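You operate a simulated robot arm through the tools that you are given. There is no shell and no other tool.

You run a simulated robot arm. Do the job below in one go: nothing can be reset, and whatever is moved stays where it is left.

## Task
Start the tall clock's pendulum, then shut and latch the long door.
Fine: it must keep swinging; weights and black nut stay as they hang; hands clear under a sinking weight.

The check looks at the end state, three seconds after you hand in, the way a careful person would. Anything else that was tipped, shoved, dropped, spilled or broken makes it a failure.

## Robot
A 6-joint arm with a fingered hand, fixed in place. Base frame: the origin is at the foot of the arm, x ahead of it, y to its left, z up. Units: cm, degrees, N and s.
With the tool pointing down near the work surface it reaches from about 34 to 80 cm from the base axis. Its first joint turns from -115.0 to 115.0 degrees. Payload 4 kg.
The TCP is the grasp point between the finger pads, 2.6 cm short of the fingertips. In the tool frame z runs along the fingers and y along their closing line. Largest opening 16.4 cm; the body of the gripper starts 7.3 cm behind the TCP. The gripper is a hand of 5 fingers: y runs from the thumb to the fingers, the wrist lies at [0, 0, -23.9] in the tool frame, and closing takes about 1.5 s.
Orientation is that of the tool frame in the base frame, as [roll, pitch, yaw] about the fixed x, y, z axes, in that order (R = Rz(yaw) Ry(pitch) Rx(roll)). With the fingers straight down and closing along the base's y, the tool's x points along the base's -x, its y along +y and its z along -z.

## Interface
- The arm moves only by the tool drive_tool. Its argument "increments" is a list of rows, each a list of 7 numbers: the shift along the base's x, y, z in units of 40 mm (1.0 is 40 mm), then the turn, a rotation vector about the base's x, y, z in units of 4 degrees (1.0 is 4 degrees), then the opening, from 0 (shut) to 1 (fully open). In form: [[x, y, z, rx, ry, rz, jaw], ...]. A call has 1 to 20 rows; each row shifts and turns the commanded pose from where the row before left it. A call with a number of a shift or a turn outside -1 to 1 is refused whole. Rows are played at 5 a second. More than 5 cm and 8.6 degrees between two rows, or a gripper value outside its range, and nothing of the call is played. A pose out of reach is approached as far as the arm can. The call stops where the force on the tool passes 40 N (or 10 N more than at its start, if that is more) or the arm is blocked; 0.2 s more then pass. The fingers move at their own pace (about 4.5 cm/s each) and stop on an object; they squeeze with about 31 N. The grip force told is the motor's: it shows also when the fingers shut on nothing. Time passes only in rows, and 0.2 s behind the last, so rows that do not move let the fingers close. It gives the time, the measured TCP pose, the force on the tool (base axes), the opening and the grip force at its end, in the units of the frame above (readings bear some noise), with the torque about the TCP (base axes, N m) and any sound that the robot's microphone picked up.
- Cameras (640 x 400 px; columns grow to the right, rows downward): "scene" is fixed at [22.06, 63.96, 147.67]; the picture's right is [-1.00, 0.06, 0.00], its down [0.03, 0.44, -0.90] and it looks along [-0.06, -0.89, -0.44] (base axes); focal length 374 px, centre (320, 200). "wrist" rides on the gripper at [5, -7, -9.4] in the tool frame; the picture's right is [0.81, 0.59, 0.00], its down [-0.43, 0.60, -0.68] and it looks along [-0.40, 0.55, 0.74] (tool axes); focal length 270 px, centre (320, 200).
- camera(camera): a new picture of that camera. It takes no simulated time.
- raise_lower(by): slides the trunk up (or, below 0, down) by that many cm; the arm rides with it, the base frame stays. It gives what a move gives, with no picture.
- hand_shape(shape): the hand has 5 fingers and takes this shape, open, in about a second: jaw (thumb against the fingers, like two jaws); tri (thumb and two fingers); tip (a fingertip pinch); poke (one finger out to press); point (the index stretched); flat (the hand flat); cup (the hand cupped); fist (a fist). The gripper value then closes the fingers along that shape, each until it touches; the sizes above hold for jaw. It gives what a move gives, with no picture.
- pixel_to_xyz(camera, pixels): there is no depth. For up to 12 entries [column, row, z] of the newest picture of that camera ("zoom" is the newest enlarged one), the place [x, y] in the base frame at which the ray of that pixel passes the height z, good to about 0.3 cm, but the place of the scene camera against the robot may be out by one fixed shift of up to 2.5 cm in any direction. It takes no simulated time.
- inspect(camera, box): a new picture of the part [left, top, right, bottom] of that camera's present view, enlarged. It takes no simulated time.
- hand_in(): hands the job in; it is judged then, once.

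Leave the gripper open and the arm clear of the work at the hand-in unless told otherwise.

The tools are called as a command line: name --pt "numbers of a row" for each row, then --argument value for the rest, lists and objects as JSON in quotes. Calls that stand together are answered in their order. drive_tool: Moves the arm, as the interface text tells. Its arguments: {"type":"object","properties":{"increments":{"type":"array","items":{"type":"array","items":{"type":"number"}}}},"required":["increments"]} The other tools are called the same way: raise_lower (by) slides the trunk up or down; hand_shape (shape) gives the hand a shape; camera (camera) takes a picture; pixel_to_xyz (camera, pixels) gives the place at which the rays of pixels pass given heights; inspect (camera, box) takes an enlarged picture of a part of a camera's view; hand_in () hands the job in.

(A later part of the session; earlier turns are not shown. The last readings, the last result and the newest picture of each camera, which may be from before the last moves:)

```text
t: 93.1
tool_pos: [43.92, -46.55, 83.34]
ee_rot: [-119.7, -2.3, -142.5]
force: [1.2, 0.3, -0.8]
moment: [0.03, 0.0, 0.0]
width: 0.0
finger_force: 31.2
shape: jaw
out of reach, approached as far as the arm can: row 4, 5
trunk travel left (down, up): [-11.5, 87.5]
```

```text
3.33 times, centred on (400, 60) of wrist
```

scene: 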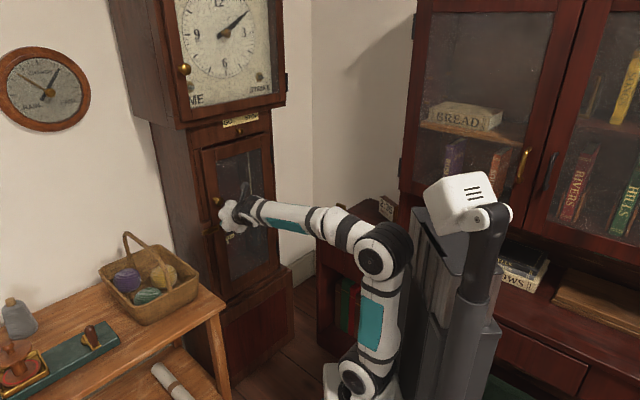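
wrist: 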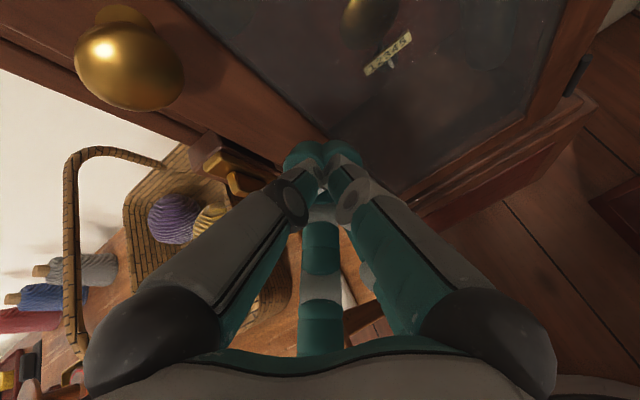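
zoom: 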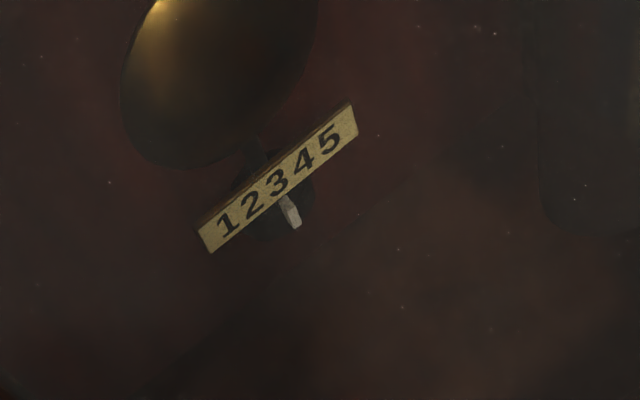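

The button is vertical and clear of the door. Through the glass, the pointer rests at 3 on the scale and the STRIKE weight hangs at the right. The knob's ball is near u=68.2, v=6.5, z≈91. I'll move right, rise to z≈96 while easing the tilt to 50 degrees, and open the hand about 5.5 cm.

drive_tool --pt "-0.46 -0.37 0 0 0 0 0" --pt "-0.46 -0.37 0 0 0 0 0" --pt "0 0 0.65 0.39 0.315 0 0" --pt "0 0 0.65 0.39 0.315 0 0" --pt "0 0 0.65 0.39 0.315 0 0" --pt "0 0 0.65 0.39 0.315 0 0.2" --pt "0 0 0.65 0.39 0.315 0.3 0.335" --pt "0 0 0 0 0 0 0.335" --pt "0 0 0 0 0 0 0.335"

camera --camera "wrist"

inspect --camera "scene" --box '[190, 165, 270, 225]'

```text
t: 95.1
tool_pos: [47.03, -43.6, 94.85]
ee_rot: [-129.6, -2.3, -141.2]
force: [0.0, -0.3, 0.4]
moment: [-0.01, 0.0, -0.02]
width: 5.47
finger_force: 0.0
shape: jaw
out of reach, approached as far as the arm can: row 1, 2, 3, 4, 5, 6, 7
trunk travel left (down, up): [-11.5, 87.5]
```

```text
taken
```

wrist: 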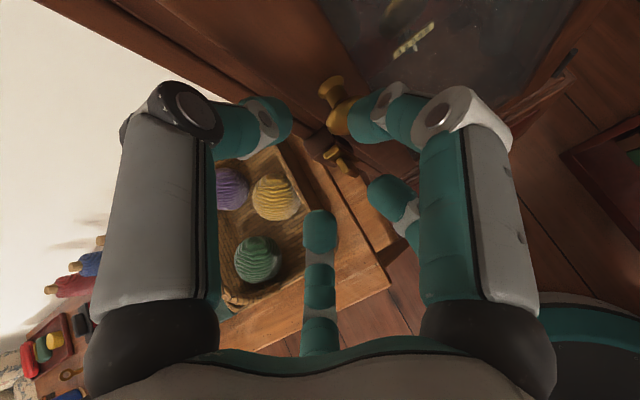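

```text
6.67 times, centred on (230, 195) of scene
```

zoom: 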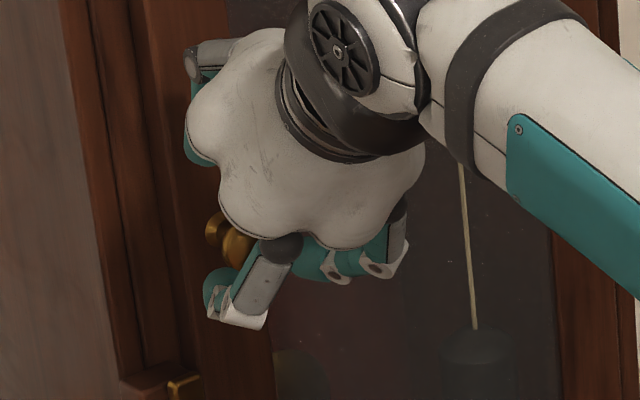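

The reach limit shifted me left, but I ended near a good pre-grasp: u=63.5, v=9.1, z=94.9. The knob shows at (340, 105), between the thumb tip at (280, 120) and the finger tips. I estimate its ball at u=68.2, v=6.6, z≈91.5. I'll move right and slightly in, then look.

drive_tool --pt "-0.12 -0.35 -0.09 0 0 0 0.335" --pt "-0.12 -0.35 -0.09 0 0 0 0.335"

camera --camera "wrist"

inspect --camera "scene" --box '[190, 165, 270, 225]'

```text
t: 95.7
tool_pos: [48.14, -44.32, 93.5]
ee_rot: [-129.7, -2.2, -141.0]
force: [-0.3, 0.3, 0.2]
moment: [0.02, 0.0, -0.02]
width: 5.45
finger_force: 0.1
shape: jaw
out of reach, approached as far as the arm can: row 1, 2
trunk travel left (down, up): [-11.5, 87.5]
```

```text
taken
```

wrist: 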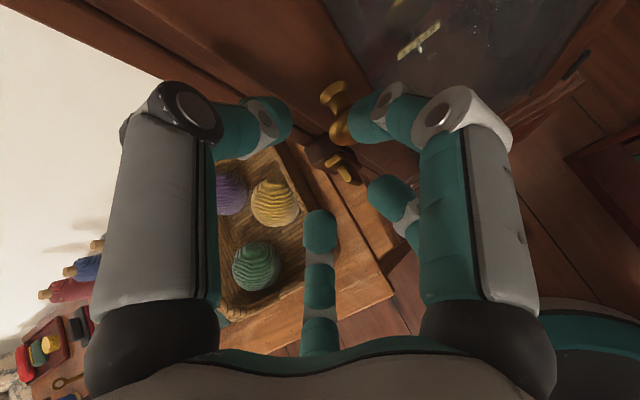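

```text
6.67 times, centred on (230, 195) of scene
```

zoom: 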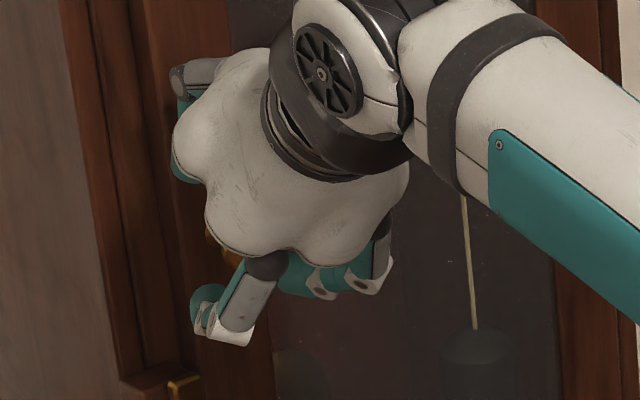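

The pattern of out-of-reach rows fits a roll limit: the hand's roll about its own axis is at one end of its range. Rolling the hand about its pointing axis should free the reach. I'll back off while rolling it about 56 degrees.

drive_tool --pt "-0.19 0.23 0.05 0.463 -0.616 -0.637 0.335" --pt "-0.19 0.23 0.05 0.463 -0.616 -0.637 0.335" --pt "-0.19 0.23 0.05 0.463 -0.616 -0.637 0.335" --pt "-0.19 0.23 0 0.463 -0.616 -0.637 0.335" --pt "-0.19 0.23 0 0.463 -0.616 -0.637 0.335" --pt "-0.19 0.23 0 0.463 -0.616 -0.637 0.335" --pt "0 0 0 0.463 -0.616 -0.637 0.335" --pt "0 0 0 0.463 -0.616 -0.637 0.335" --pt "0 0 0 0.463 -0.616 -0.637 0.335" --pt "0 0 0 0.463 -0.616 -0.637 0.335" --pt "0 0 0 0.463 -0.616 -0.637 0.335" --pt "0 0 0 0.463 -0.616 -0.637 0.335" --pt "0 0 0 0.463 -0.616 -0.637 0.335" --pt "0 0 0 0.463 -0.616 -0.637 0.335"

camera --camera "wrist"

camera --camera "scene"

```text
t: 98.7
tool_pos: [43.48, -38.84, 94.14]
ee_rot: [-143.4, 38.2, 177.5]
force: [-0.3, 0.5, 0.0]
moment: [0.02, 0.0, -0.02]
width: 5.47
finger_force: 0.1
shape: jaw
trunk travel left (down, up): [-11.5, 87.5]
```

```text
taken
```

wrist: 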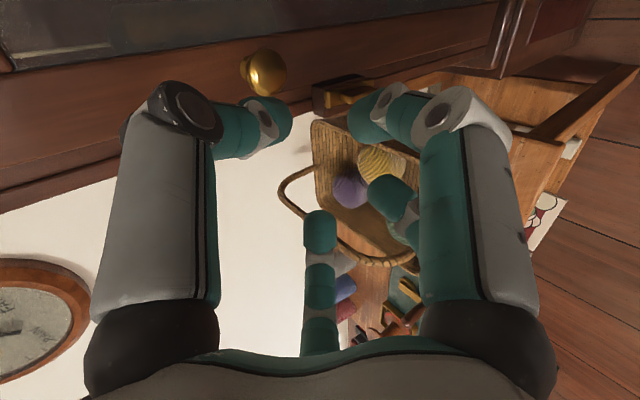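

```text
taken
```

scene: 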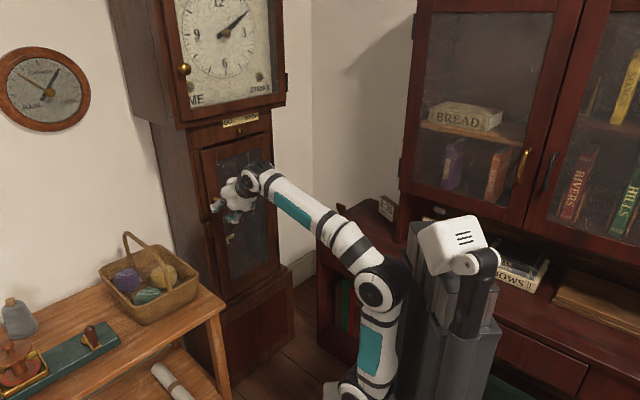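

Every row was in reach. The roll limit was the culprit. Combining views puts the knob's ball at u=68.15, v=6.65, z≈90.6. I'll move to a pre-grasp 7 cm short along the finger direction and look.

drive_tool --pt "0.1 -0.482 0.083 0 0 0 0.335" --pt "0.1 -0.482 0.083 0 0 0 0.335" --pt "0.1 -0.482 0.083 0 0 0 0.335" --pt "0.173 -0.214 -0.231 0 0 0 0.335"

camera --camera "wrist"

inspect --camera "scene" --box '[190, 165, 270, 225]'

```text
t: 99.7
tool_pos: [45.31, -45.56, 94.24]
ee_rot: [-143.5, 38.2, 177.7]
force: [-1.0, 0.3, 0.9]
moment: [0.01, 0.0, -0.02]
width: 5.45
finger_force: 0.0
shape: jaw
trunk travel left (down, up): [-11.5, 87.5]
```

```text
taken
```

wrist: 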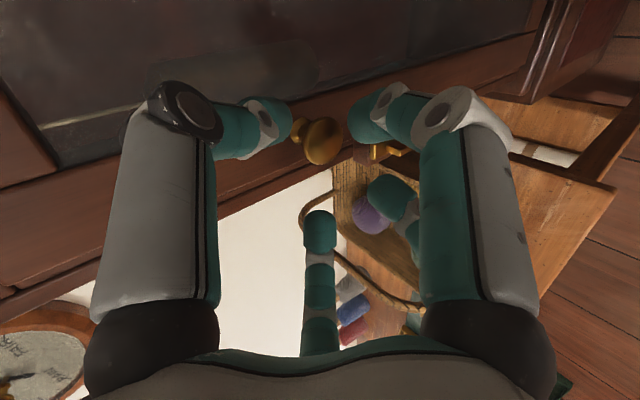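

```text
6.67 times, centred on (230, 195) of scene
```

zoom: 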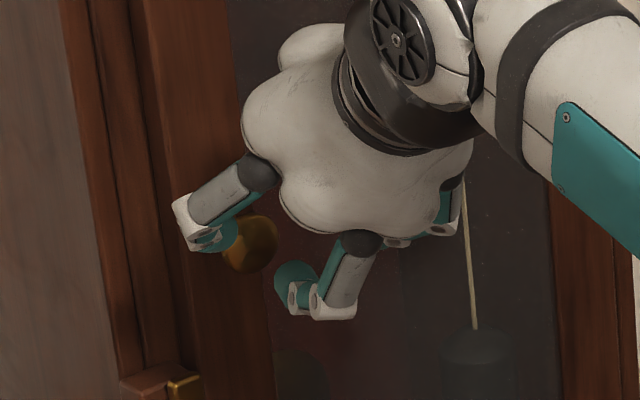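

The ball at (322, 142) lies right on the hand's axis, about 5 cm ahead of the TCP, between thumb and fingers. I'll advance 3.8 cm along the axis and close gently on it.

drive_tool --pt "0.147 -0.195 -0.202 0 0 0 0.335" --pt "0.147 -0.195 -0.202 0 0 0 0.335" --pt "0.147 -0.195 -0.202 0 0 0 0.335" --pt "0 0 0 0 0 0 0.335"

camera --camera "wrist"

inspect --camera "scene" --box '[190, 165, 270, 225]'

```text
t: 100.7
tool_pos: [47.21, -47.81, 91.71]
ee_rot: [-143.5, 38.2, 177.6]
force: [-0.7, 0.2, 0.6]
moment: [0.01, 0.0, -0.02]
width: 5.45
finger_force: 0.0
shape: jaw
trunk travel left (down, up): [-11.5, 87.5]
```

```text
taken
```

wrist: 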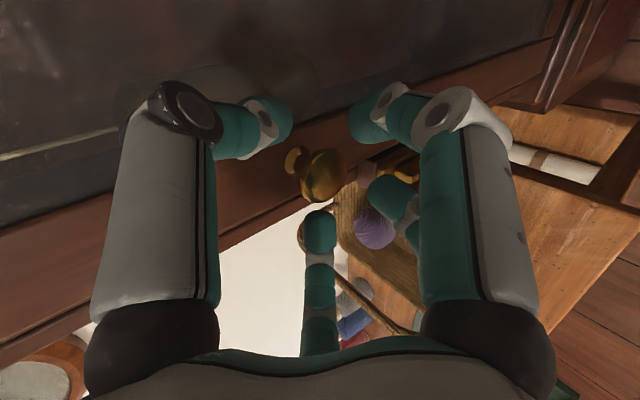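

```text
6.67 times, centred on (230, 195) of scene
```

zoom: 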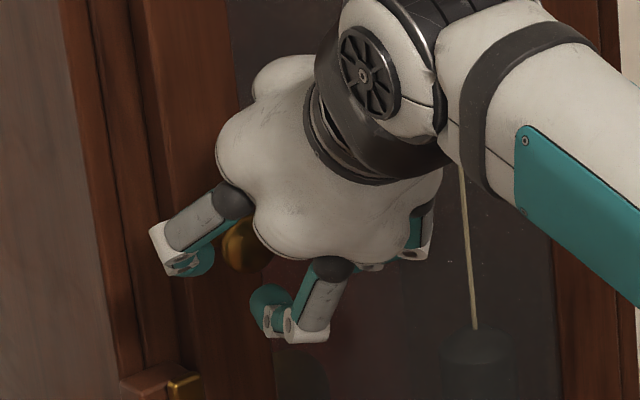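

The ball at (325, 172) is just inside the fingertips. I'll advance 0.7 cm more and close.

drive_tool --pt "0.08 -0.108 -0.111 0 0 0 0.335" --pt "0 0 0 0 0 0 0.1" --pt "0 0 0 0 0 0 0.1" --pt "0 0 0 0 0 0 0.1" --pt "0 0 0 0 0 0 0.1" --pt "0 0 0 0 0 0 0.1"

camera --camera "wrist"

inspect --camera "scene" --box '[190, 165, 270, 225]'

```text
t: 102.1
tool_pos: [47.42, -48.28, 91.26]
ee_rot: [-143.6, 38.1, 177.6]
force: [-1.3, 7.6, -4.2]
moment: [0.62, 0.15, 0.27]
width: 2.3
finger_force: 31.5
shape: jaw
trunk travel left (down, up): [-11.5, 87.5]
```

```text
taken
```

wrist: 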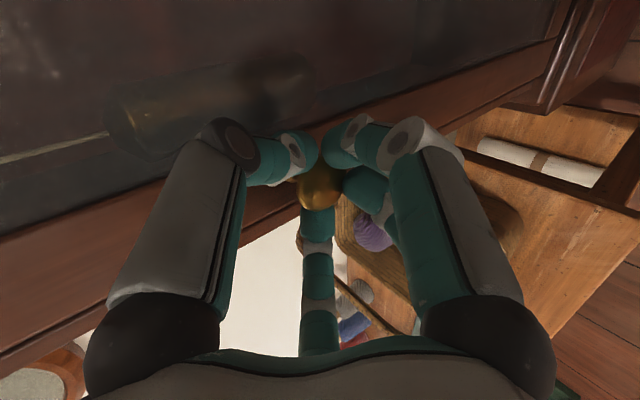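

```text
6.67 times, centred on (230, 195) of scene
```

zoom: 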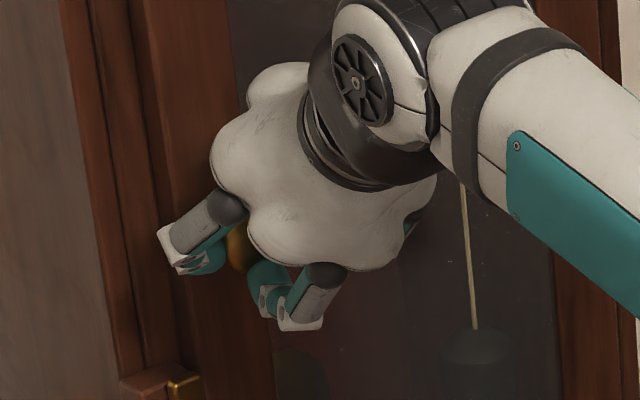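

The hand closed on the knob, width 2.3 cm with a 31 N grip. I'll pull the door open a little, about 2 cm along its arc, and check.

drive_tool --pt "-0.19 0.15 0 0 0 0 0.1" --pt "-0.19 0.15 0 0 0 0 0.1"

camera --camera "scene"

inspect --camera "scene" --box '[190, 100, 290, 240]'

```text
t: 102.7
tool_pos: [45.93, -46.96, 91.18]
ee_rot: [-143.5, 38.3, 177.6]
force: [4.5, 3.7, -1.8]
moment: [0.6, -0.09, 0.51]
width: 2.32
finger_force: 31.0
shape: jaw
trunk travel left (down, up): [-11.5, 87.5]
```

```text
taken
```

scene: 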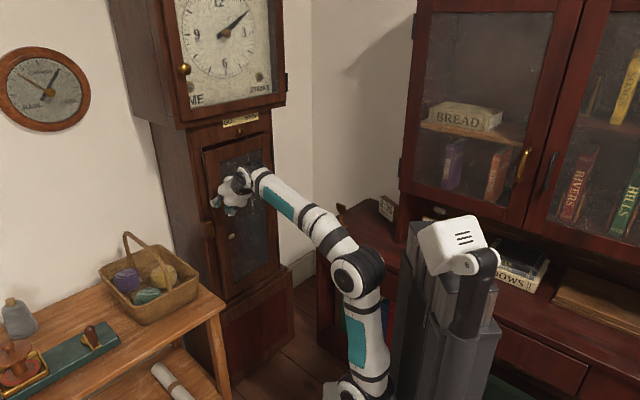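

```text
2.86 times, centred on (240, 170) of scene
```

zoom: 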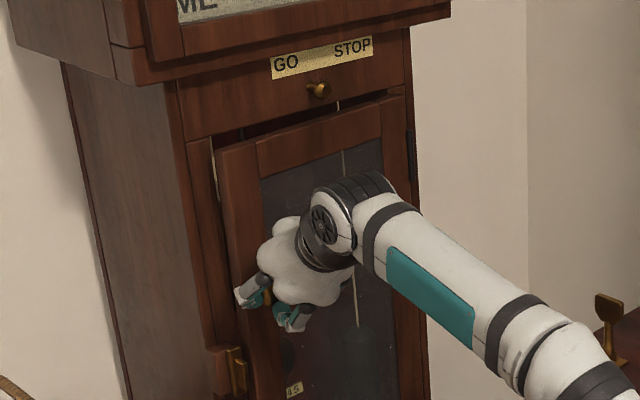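

The door swings freely and is about 4 degrees open. I'll keep pulling along the arc to about 24 degrees.

drive_tool --pt "-0.2 0.138 0 0 0 0 0.1" --pt "-0.205 0.138 0 0 0 0 0.1" --pt "-0.21 0.124 0 0 0 0.2 0.1" --pt "-0.213 0.124 0 0 0 0.2 0.1" --pt "-0.22 0.108 0 0 0 0.2 0.1" --pt "-0.22 0.108 0 0 0 0.2 0.1" --pt "-0.228 0.093 0 0 0 0.2 0.1" --pt "-0.228 0.093 0 0 0 0.2 0.1" --pt "-0.233 0.076 0 0 0 0.2 0.1" --pt "-0.233 0.076 0 0 0 0.2 0.1"

camera --camera "scene"

camera --camera "wrist"

```text
t: 104.9
tool_pos: [37.04, -42.76, 91.43]
ee_rot: [-143.5, 38.2, -176.1]
force: [1.5, -1.3, 1.7]
moment: [0.49, -0.04, 0.32]
width: 2.23
finger_force: 31.3
shape: jaw
trunk travel left (down, up): [-11.5, 87.5]
```

```text
taken
```

scene: 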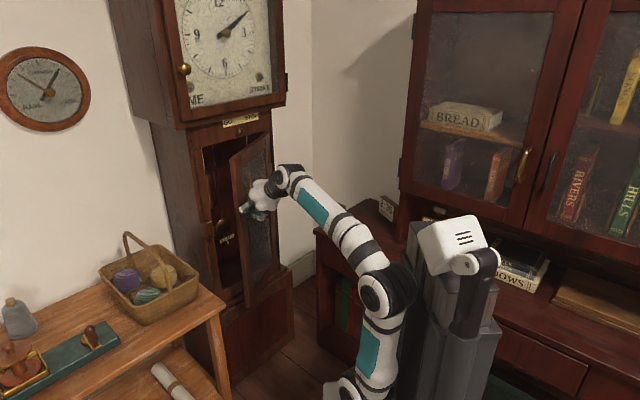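

```text
taken
```

wrist: 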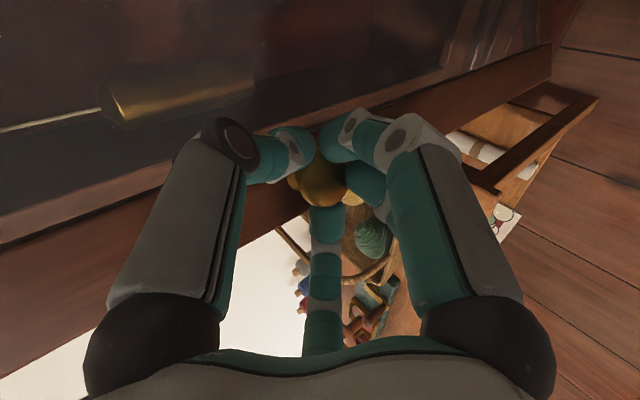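

The door is about 24 degrees open and tracks the predicted arc. I'll look at the inside from the scene camera.

inspect --camera "scene" --box '[190, 130, 280, 300]'

inspect --camera "scene" --box '[200, 205, 250, 260]'

inspect --camera "scene" --box '[195, 110, 285, 180]'

```text
2.35 times, centred on (235, 215) of scene
```

zoom: 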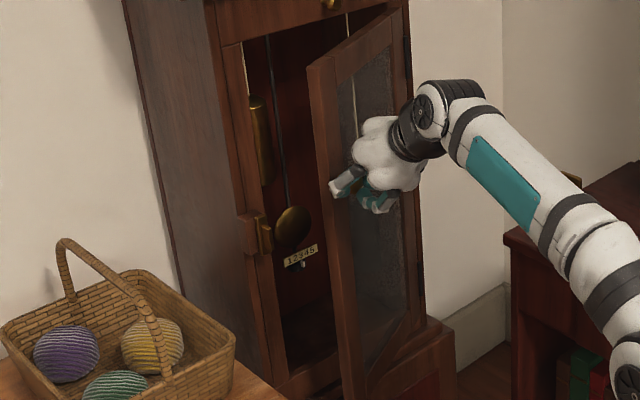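

```text
7.27 times, centred on (225, 232) of scene
```

zoom: 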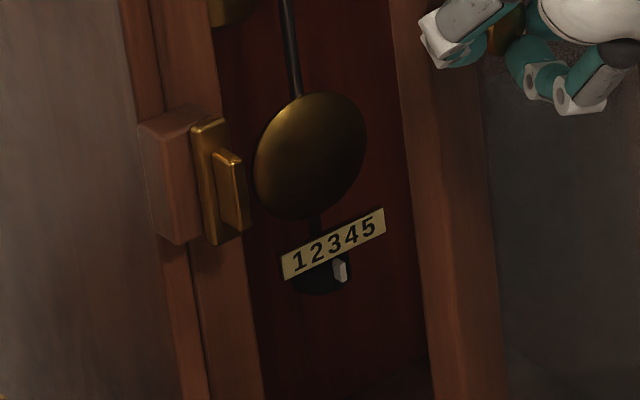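

```text
5.71 times, centred on (240, 145) of scene
```

zoom: 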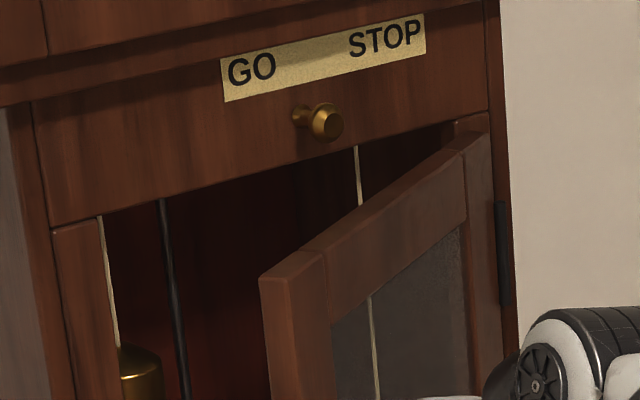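

Inside I can see:
- the dark pendulum rod and the brass bob;
- the TIME weight, left of the rod, with its bottom around z≈82;
- the scale, with all five marks visible.

To stay out from under that weight, I'll later nudge the rod from its right side. First I'll open the door further along the arc, in two stages.

drive_tool --pt "-0.359 0.084 0 0 0 0.5 0.1" --pt "-0.359 0.084 0 0 0 0.5 0.1" --pt "-0.364 0.045 0 0 0 0.5 0.1" --pt "-0.364 0.045 0 0 0 0.5 0.1"

camera --camera "scene"

```text
t: 105.9
tool_pos: [31.24, -41.8, 91.3]
ee_rot: [-143.3, 38.2, -168.1]
force: [1.4, -20.9, 5.3]
moment: [-0.08, -0.26, 0.06]
width: 2.19
finger_force: 30.7
shape: jaw
trunk travel left (down, up): [-11.5, 87.5]
```

```text
taken
```

scene: 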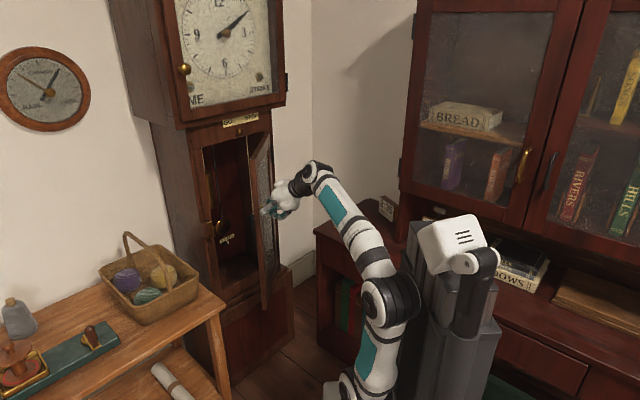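

There's 21 N pulling towards the hinge, so my arc was a bit too wide. I'll ease inward by half a centimetre and continue on a slightly tighter arc.

drive_tool --pt "-0.1 -0.13 0 0 0 0.3 0.1" --pt "-0.36 -0.03 0 0 0 0.6 0.1" --pt "-0.36 -0.05 0 0 0 0.6 0.1"

camera --camera "wrist"

```text
t: 106.7
tool_pos: [29.72, -42.29, 91.69]
ee_rot: [-145.2, 37.8, -163.6]
force: [-0.8, -10.7, -34.4]
moment: [0.57, 0.71, -0.35]
width: 2.1
finger_force: 31.2
shape: jaw
out of reach, approached as far as the arm can: row 3
trunk travel left (down, up): [-11.5, 87.5]
```

```text
taken
```

wrist: 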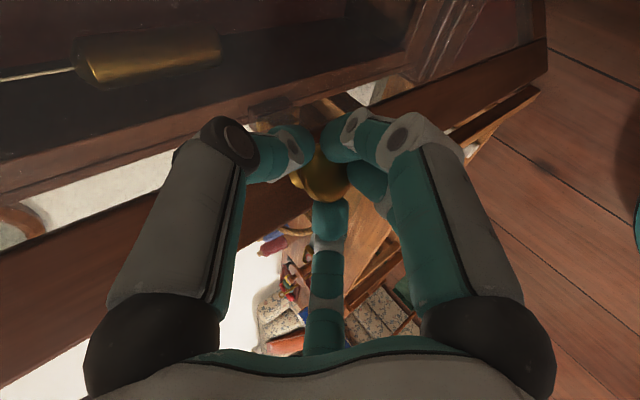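

I've reached the arm's inner limit with the door about 40 degrees open. I'll let go of the knob here.

drive_tool --pt "0 0 0 0 0 0 0.4" --pt "0 0 0 0 0 0 0.4" --pt "0 0 0 0 0 0 0.4" --pt "0 0 0 0 0 0 0.4"

camera --camera "wrist"

camera --camera "scene"

```text
t: 107.7
tool_pos: [29.82, -41.86, 92.44]
ee_rot: [-143.9, 38.1, -162.8]
force: [-0.1, -0.5, 0.5]
moment: [0.02, -0.01, 0.0]
width: 6.53
finger_force: 0.0
shape: jaw
trunk travel left (down, up): [-11.5, 87.5]
```

```text
taken
```

wrist: 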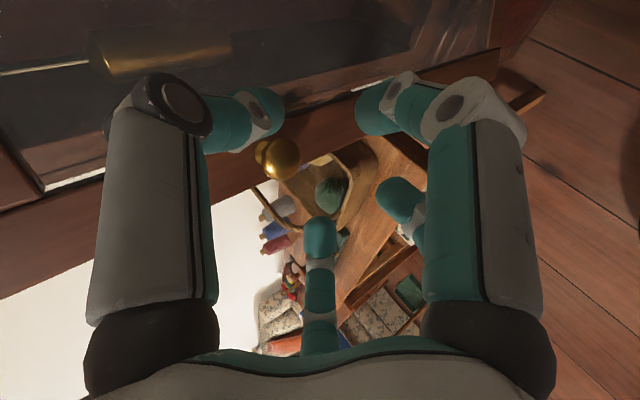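

```text
taken
```

scene: 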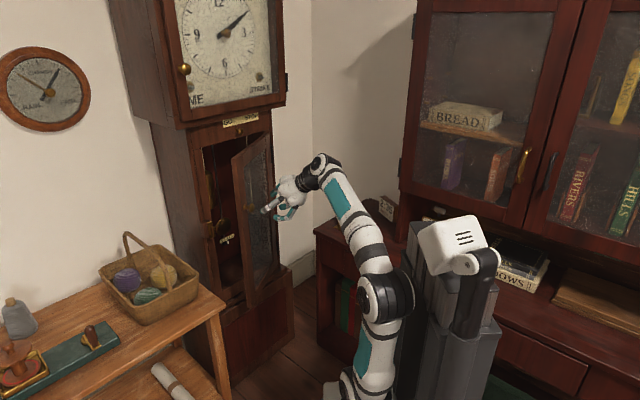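

I released it, and the door swung back a little to about 28 degrees. The knob is now ahead of the fingertips at (278, 157). I'll move the hand to the right of the knob and swing its heading about 36 degrees, so that I can pull the door wide from its right side.

drive_tool --pt "-0.15 -0.12 0 0 0 0.9 0.4" --pt "-0.15 -0.12 0 0 0 0.9 0.4" --pt "-0.15 -0.12 0 0 0 0.9 0.4" --pt "-0.15 -0.12 0 0 0 0.9 0.4" --pt "-0.15 -0.12 0 0 0 0.9 0.4" --pt "-0.15 -0.12 0 0 0 0.9 0.4" --pt "-0.15 -0.12 0 0 0 0.9 0.4" --pt "-0.15 -0.12 0 0 0 0.9 0.4" --pt "-0.15 -0.12 0 0 0 0.9 0.4" --pt "-0.15 -0.12 0 0 0 0.9 0.4"

camera --camera "wrist"

camera --camera "scene"

```text
t: 109.9
tool_pos: [41.48, -39.35, 99.83]
ee_rot: [-143.4, 38.4, -142.4]
force: [-0.4, 0.0, 0.5]
moment: [0.01, 0.0, 0.01]
width: 6.55
finger_force: 0.0
shape: jaw
out of reach, approached as far as the arm can: row 1, 2, 3, 4, 5, 6, 7, 8, 9, 10
trunk travel left (down, up): [-11.5, 87.5]
```

```text
taken
```

wrist: 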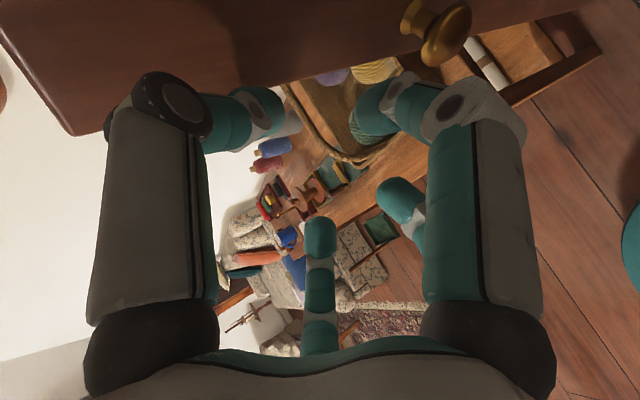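

```text
taken
```

scene: 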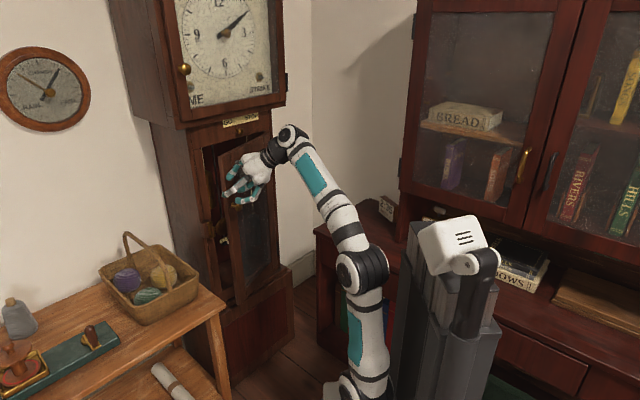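

The heading swing hit a roll limit again and the hand drifted left, while the door has fallen back to about 18 degrees. A better plan is to point the hand to the right instead, which is the free roll direction, and push the door open from its inner side with closed fingers coming round the free edge. I'll turn the heading back first, moving left.

drive_tool --pt "0.03 0.15 -0.04 0 0 -1 0.2" --pt "0.03 0.15 -0.04 0 0 -1 0" --pt "0.03 0.15 -0.04 0 0 -1 0" --pt "0.03 0.15 -0.04 0 0 -1 0" --pt "0.03 0.15 -0.04 0 0 -1 0" --pt "0.05 0.1 -0.04 0 0 -1 0" --pt "0.05 0.1 -0.04 0 0 -1 0" --pt "0.05 0.1 -0.04 0 0 -1 0" --pt "0.05 0.1 -0.04 0 0 -1 0" --pt "0.05 0.1 -0.04 0 0 -1 0"

camera --camera "wrist"

camera --camera "scene"

```text
t: 112.1
tool_pos: [43.1, -34.3, 98.29]
ee_rot: [-143.6, 38.2, 178.3]
force: [-0.6, -0.2, 0.0]
moment: [-0.03, 0.0, 0.04]
width: 0.0
finger_force: 31.0
shape: jaw
trunk travel left (down, up): [-11.5, 87.5]
```

```text
taken
```

wrist: 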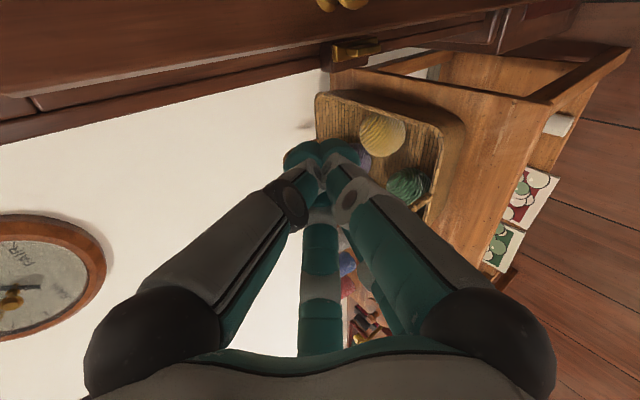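

```text
taken
```

scene: 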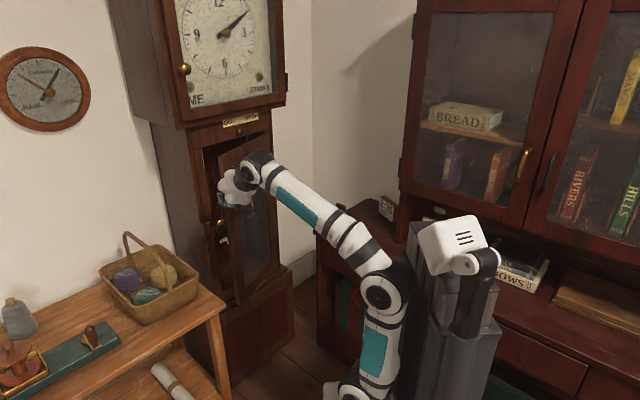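

Heading is back to straight in, with the hand at u=54, v=12. I'll now turn the heading about 45 degrees to the right while shifting left and a little forward, staying outside the door edge.

drive_tool --pt "0.15 0.02 -0.1 0 0 -1 0" --pt "0.15 0.02 -0.1 0 0 -1 0" --pt "0.15 0.02 -0.1 0 0 -1 0" --pt "0.15 0.02 -0.1 0 0 -1 0" --pt "0.15 0.02 -0.1 0 0 -1 0" --pt "0.15 0 -0.1 0 0 -1 0" --pt "0.15 0 -0.1 0 0 -1 0" --pt "0.15 0 -0.1 0 0 -1 0" --pt "0.15 0 -0.1 0 0 -1 0" --pt "0.15 0 -0.1 0 0 -1 0" --pt "0.15 0 -0.1 0 0 -1 0"

camera --camera "wrist"

camera --camera "scene"

```text
t: 114.5
tool_pos: [47.06, -37.63, 88.64]
ee_rot: [-143.7, 38.9, 135.0]
force: [-0.1, -0.1, -0.1]
moment: [0.02, 0.02, -0.02]
width: 0.0
finger_force: 30.9
shape: jaw
out of reach, approached as far as the arm can: row 9, 10, 11
trunk travel left (down, up): [-11.5, 87.5]
```

```text
taken
```

wrist: 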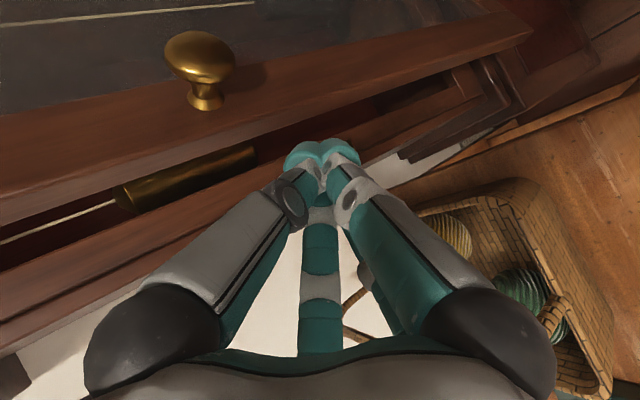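

```text
taken
```

scene: 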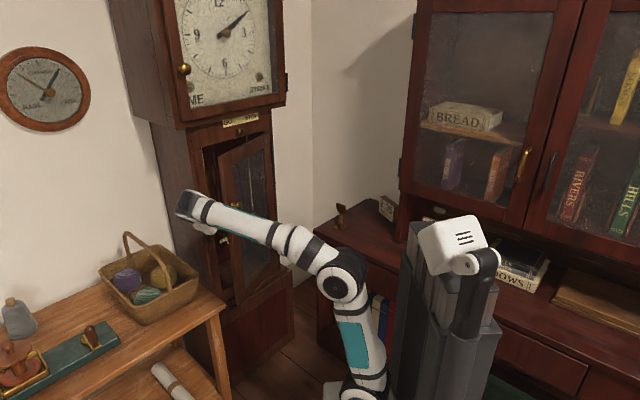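

Heading is about 43 degrees right, with the tip just outside the gap between the door's free edge and the frame. The brass TIME weight shows through the gap at about (190, 180). I'll rise to z≈95, above the latch block, then go forward past the door edge.

drive_tool --pt "0 0 0.5 0 0 0 0" --pt "0 0 0.5 0 0 0 0" --pt "0 0 0.5 0 0 0 0" --pt "0.3 -0.36 0 0 0 0 0" --pt "0.3 -0.36 0 0 0 0 0"

camera --camera "wrist"

inspect --camera "scene" --box '[180, 120, 290, 240]'

```text
t: 115.7
tool_pos: [47.3, -42.56, 91.06]
ee_rot: [-143.6, 38.7, 134.9]
force: [12.2, 19.0, 7.0]
moment: [0.14, -0.21, 0.4]
width: 0.0
finger_force: 30.5
shape: jaw
out of reach, approached as far as the arm can: row 1, 2, 3
trunk travel left (down, up): [-11.5, 87.5]
```

```text
taken
```

wrist: 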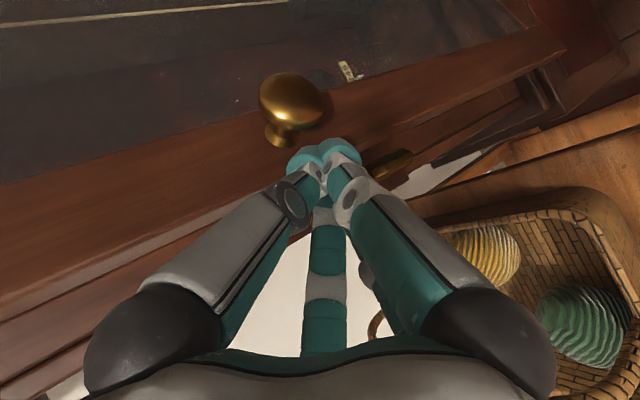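

```text
3.33 times, centred on (235, 180) of scene
```

zoom: 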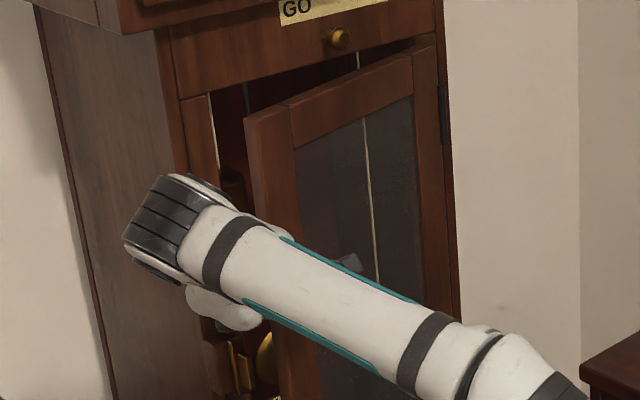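

The upward move wasn't reachable at that heading, and the tip pushed against the door's edge with 22 N. I'll back off out and left, and reduce the heading to about 20 degrees right with a 60 degree tilt. That should be well in reach.

drive_tool --pt "-0.1 0.72 0 0 0 0 0" --pt "-0.05 0.6 0.1 0 0 0.9 0" --pt "0 0 0.1 0 0 0.9 0" --pt "0 0 0.1 0 0 0.95 0" --pt "0 0 0.1 0 0 1 0" --pt "0 0 0.1 0 0 1 0" --pt "0 0 0.1 0 0 1 0" --pt "0 0 0 -0.79 -0.27 0 0" --pt "0 0 0 -0.79 -0.27 0 0" --pt "0 0 0 -0.79 -0.27 0 0"

camera --camera "wrist"

camera --camera "scene"

```text
t: 117.9
tool_pos: [46.34, -38.08, 92.86]
ee_rot: [-132.9, 44.6, 164.6]
force: [0.2, -0.4, 0.2]
moment: [-0.02, -0.02, 0.03]
width: 0.02
finger_force: 31.2
shape: jaw
out of reach, approached as far as the arm can: row 1
trunk travel left (down, up): [-11.5, 87.5]
```

```text
taken
```

wrist: 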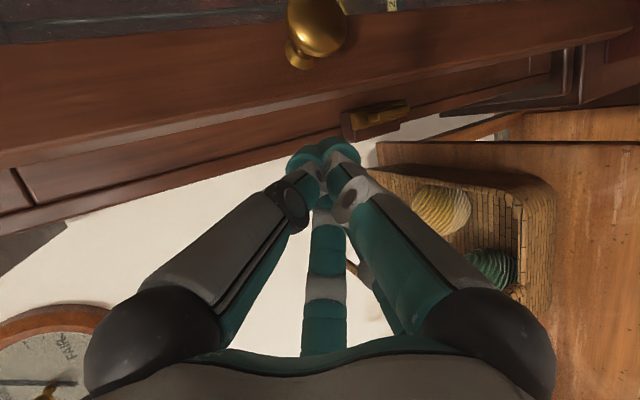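

```text
taken
```

scene: 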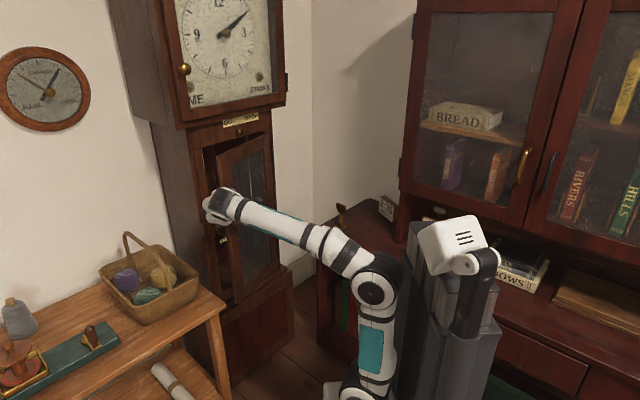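

Now at u=58.7, v=12, heading 21 degrees right. I'll find the door's free edge from its top corner in the scene view.

inspect --camera "scene" --box '[190, 120, 290, 200]'

inspect --camera "wrist" --box '[240, 60, 480, 200]'

```text
5.00 times, centred on (240, 160) of scene
```

zoom: 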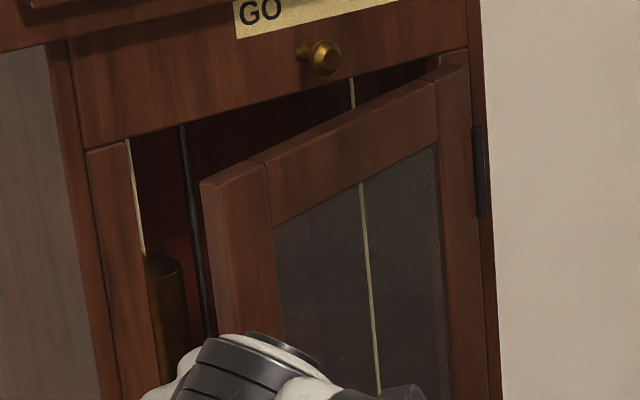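

```text
2.67 times, centred on (360, 130) of wrist
```

zoom: 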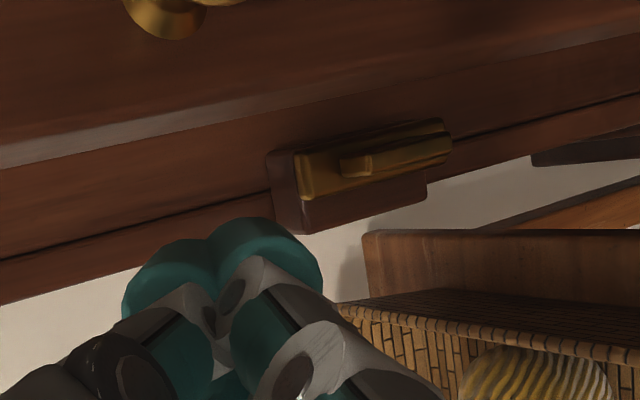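

The door's free edge is near u=63, v=8.3, which is about 16 degrees open. I'll go straight in past it on its left, at v≈12.8 and above the latch block, so that the tip reaches u≈71.

drive_tool --pt "0.355 -0.368 0.05 0 0 0 0" --pt "0.355 -0.368 0.05 0 0 0 0" --pt "0.355 -0.368 0.05 0 0 0 0" --pt "0.355 -0.368 0 0 0 0 0" --pt "0.28 -0.29 0 0 0 0 0"

camera --camera "wrist"

inspect --camera "scene" --box '[180, 130, 280, 230]'

```text
t: 119.1
tool_pos: [53.22, -45.12, 93.3]
ee_rot: [-132.9, 44.4, 164.5]
force: [-0.1, -0.2, -0.3]
moment: [-0.01, 0.01, 0.03]
width: 0.0
finger_force: 30.8
shape: jaw
trunk travel left (down, up): [-11.5, 87.5]
```

```text
taken
```

wrist: 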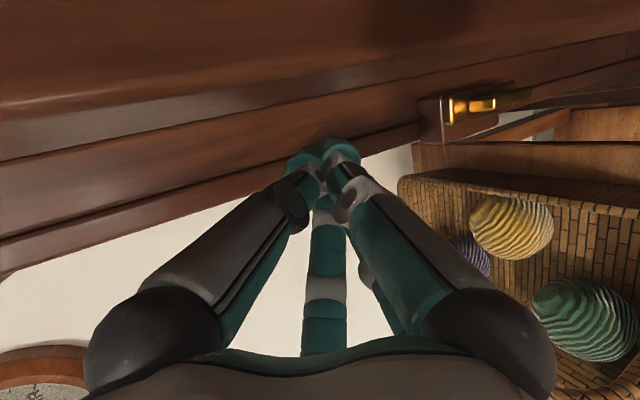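

```text
4.00 times, centred on (230, 180) of scene
```

zoom: 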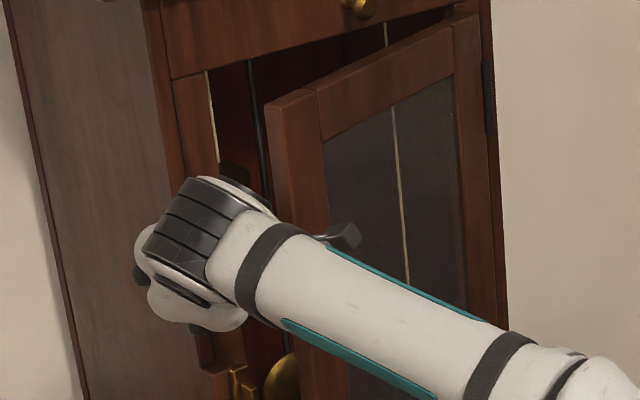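

I notice the camera bracket sticks out to the hand's right, and it would straddle the door's edge. I'll back out and roll the hand further about its axis, about 90 degrees, so that the bracket ends up below the hand.

drive_tool --pt "-0.355 0.4 0 0 0 0 0" --pt "-0.355 0.4 0 0 0 0 0" --pt "-0.355 0.4 0 0 0 0 0" --pt "-0.355 0.4 0 0 0 0 0" --pt "0 0 0.05 0.266 -0.833 -0.485 0" --pt "0 0 0.05 0.266 -0.833 -0.485 0" --pt "0 0 0.05 0.266 -0.833 -0.485 0" --pt "0 0 0.05 0.266 -0.833 -0.485 0" --pt "0 0 0 0.266 -0.833 -0.485 0" --pt "0 0 0 0.266 -0.833 -0.485 0" --pt "0 0 0 0.266 -0.833 -0.485 0" --pt "0 0 0 0.266 -0.833 -0.485 0" --pt "0 0 0 0.266 -0.833 -0.485 0" --pt "0 0 0 0.266 -0.833 -0.485 0" --pt "0 0 0 0.266 -0.833 -0.485 0" --pt "0 0 0 0.266 -0.833 -0.485 0"

camera --camera "wrist"

camera --camera "scene"

```text
t: 122.5
tool_pos: [47.53, -38.57, 94.18]
ee_rot: [160.5, 58.8, 85.4]
force: [1.1, -0.6, 0.5]
moment: [0.01, 0.01, 0.01]
width: 0.02
finger_force: 30.7
shape: jaw
trunk travel left (down, up): [-11.5, 87.5]
```

```text
taken
```

wrist: 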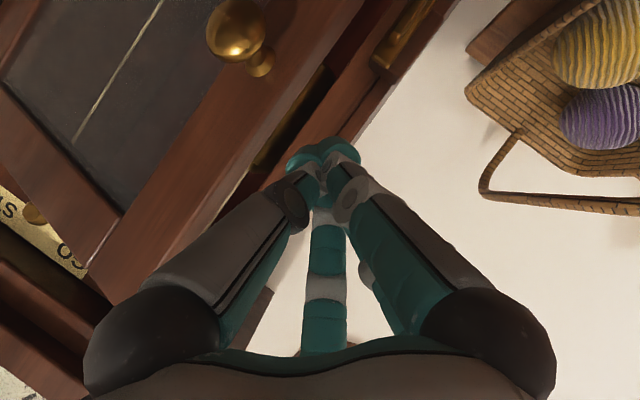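

```text
taken
```

scene: 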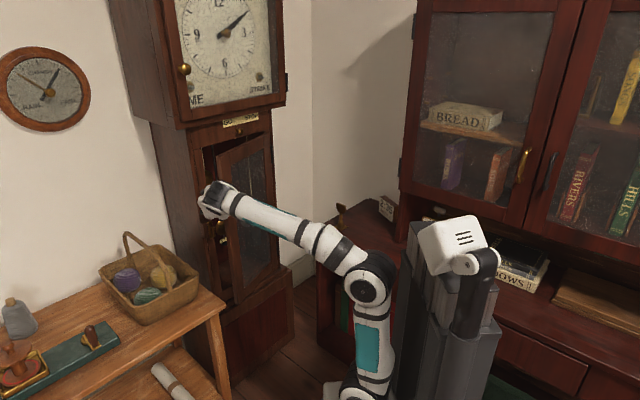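

The roll has plenty of range. I'll roll 40 degrees more, to bring the bracket below the hand.

drive_tool --pt "0 0 0 0.266 -0.833 -0.485 0" --pt "0 0 0 0.266 -0.833 -0.485 0" --pt "0 0 0 0.266 -0.833 -0.485 0" --pt "0 0 0 0.266 -0.833 -0.485 0" --pt "0 0 0 0.266 -0.833 -0.485 0" --pt "0 0 0 0.266 -0.833 -0.485 0" --pt "0 0 0 0.266 -0.833 -0.485 0" --pt "0 0 0 0.266 -0.833 -0.485 0" --pt "0 0 0 0.266 -0.833 -0.485 0" --pt "0 0 0 0.266 -0.833 -0.485 0"

camera --camera "wrist"

inspect --camera "scene" --box '[170, 130, 290, 250]'

```text
t: 124.7
tool_pos: [47.44, -38.64, 94.18]
ee_rot: [125.3, 33.1, 38.9]
force: [0.4, -0.4, -0.1]
moment: [0.03, 0.0, -0.01]
width: 0.0
finger_force: 31.7
shape: jaw
trunk travel left (down, up): [-11.5, 87.5]
```

```text
taken
```

wrist: 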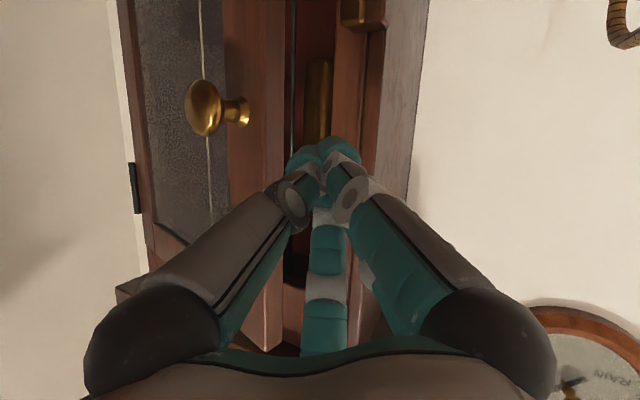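

```text
3.33 times, centred on (230, 190) of scene
```

zoom: 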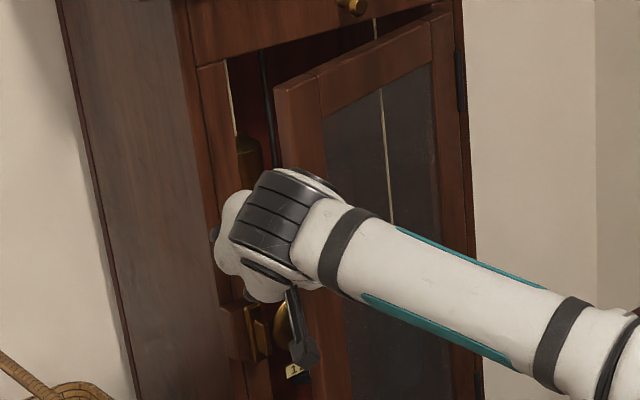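

The view now looks straight into the gap, upside down: weight at (318, 95), rod at (292, 60), door knob at (205, 105). The bracket hangs below the hand, clear of the latch. I'll insert the fingers past the door's edge as before.

drive_tool --pt "0.29 -0.324 -0.03 0 0 0 0" --pt "0.29 -0.324 -0.03 0 0 0 0" --pt "0.29 -0.324 -0.03 0 0 0 0" --pt "0.29 -0.324 -0.03 0 0 0 0" --pt "0.25 -0.28 -0.03 0 0 0 0"

camera --camera "wrist"

inspect --camera "scene" --box '[170, 130, 290, 250]'

```text
t: 125.9
tool_pos: [53.18, -45.03, 93.56]
ee_rot: [125.5, 33.1, 39.1]
force: [-0.3, 0.5, -0.1]
moment: [0.03, 0.0, 0.0]
width: 0.0
finger_force: 31.2
shape: jaw
trunk travel left (down, up): [-11.5, 87.5]
```

```text
taken
```

wrist: 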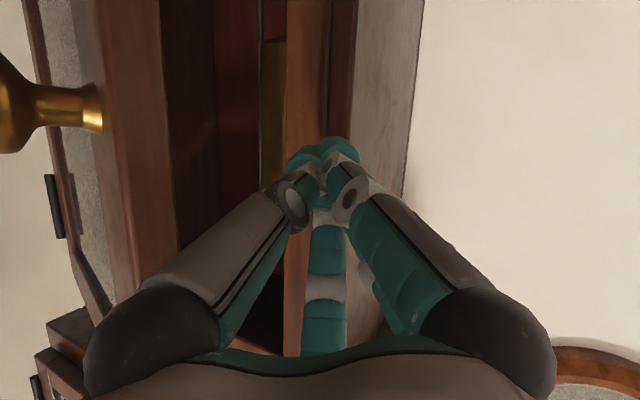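

```text
3.33 times, centred on (230, 190) of scene
```

zoom: 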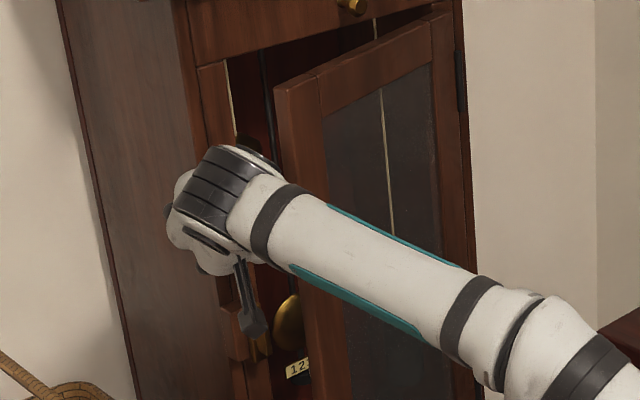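

The fingers are well inside the gap. Now I'll move right in small steps so the finger side catches the inside of the door's edge and pushes it open.

drive_tool --pt "-0.28 -0.13 0 0 0 0 0" --pt "-0.28 -0.13 0 0 0 0 0" --pt "-0.28 -0.13 0 0 0 0 0" --pt "-0.3 -0.1 0 0 0 0 0"

camera --camera "wrist"

inspect --camera "scene" --box '[170, 130, 290, 250]'

```text
t: 126.8
tool_pos: [50.54, -45.82, 93.61]
ee_rot: [125.3, 32.8, 39.8]
force: [20.3, 33.6, -0.1]
moment: [-0.93, 0.56, -1.51]
width: 0.0
finger_force: 31.1
shape: jaw
trunk travel left (down, up): [-11.5, 87.5]
stopped in row 4: the force on the tool passed its limit at 48 N (the readings are from after the stop); the commanded pose is now the measured one
```

```text
taken
```

wrist: 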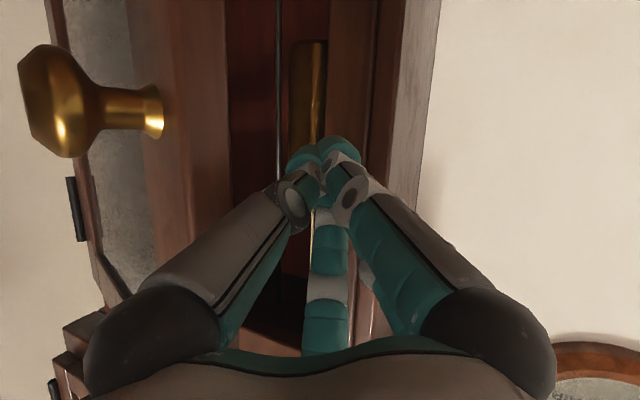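

```text
3.33 times, centred on (230, 190) of scene
```

zoom: 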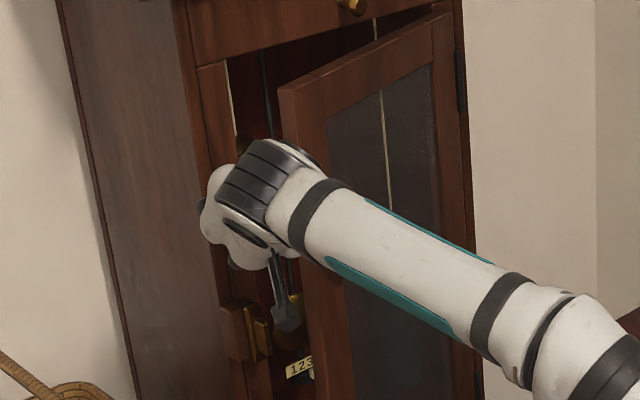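

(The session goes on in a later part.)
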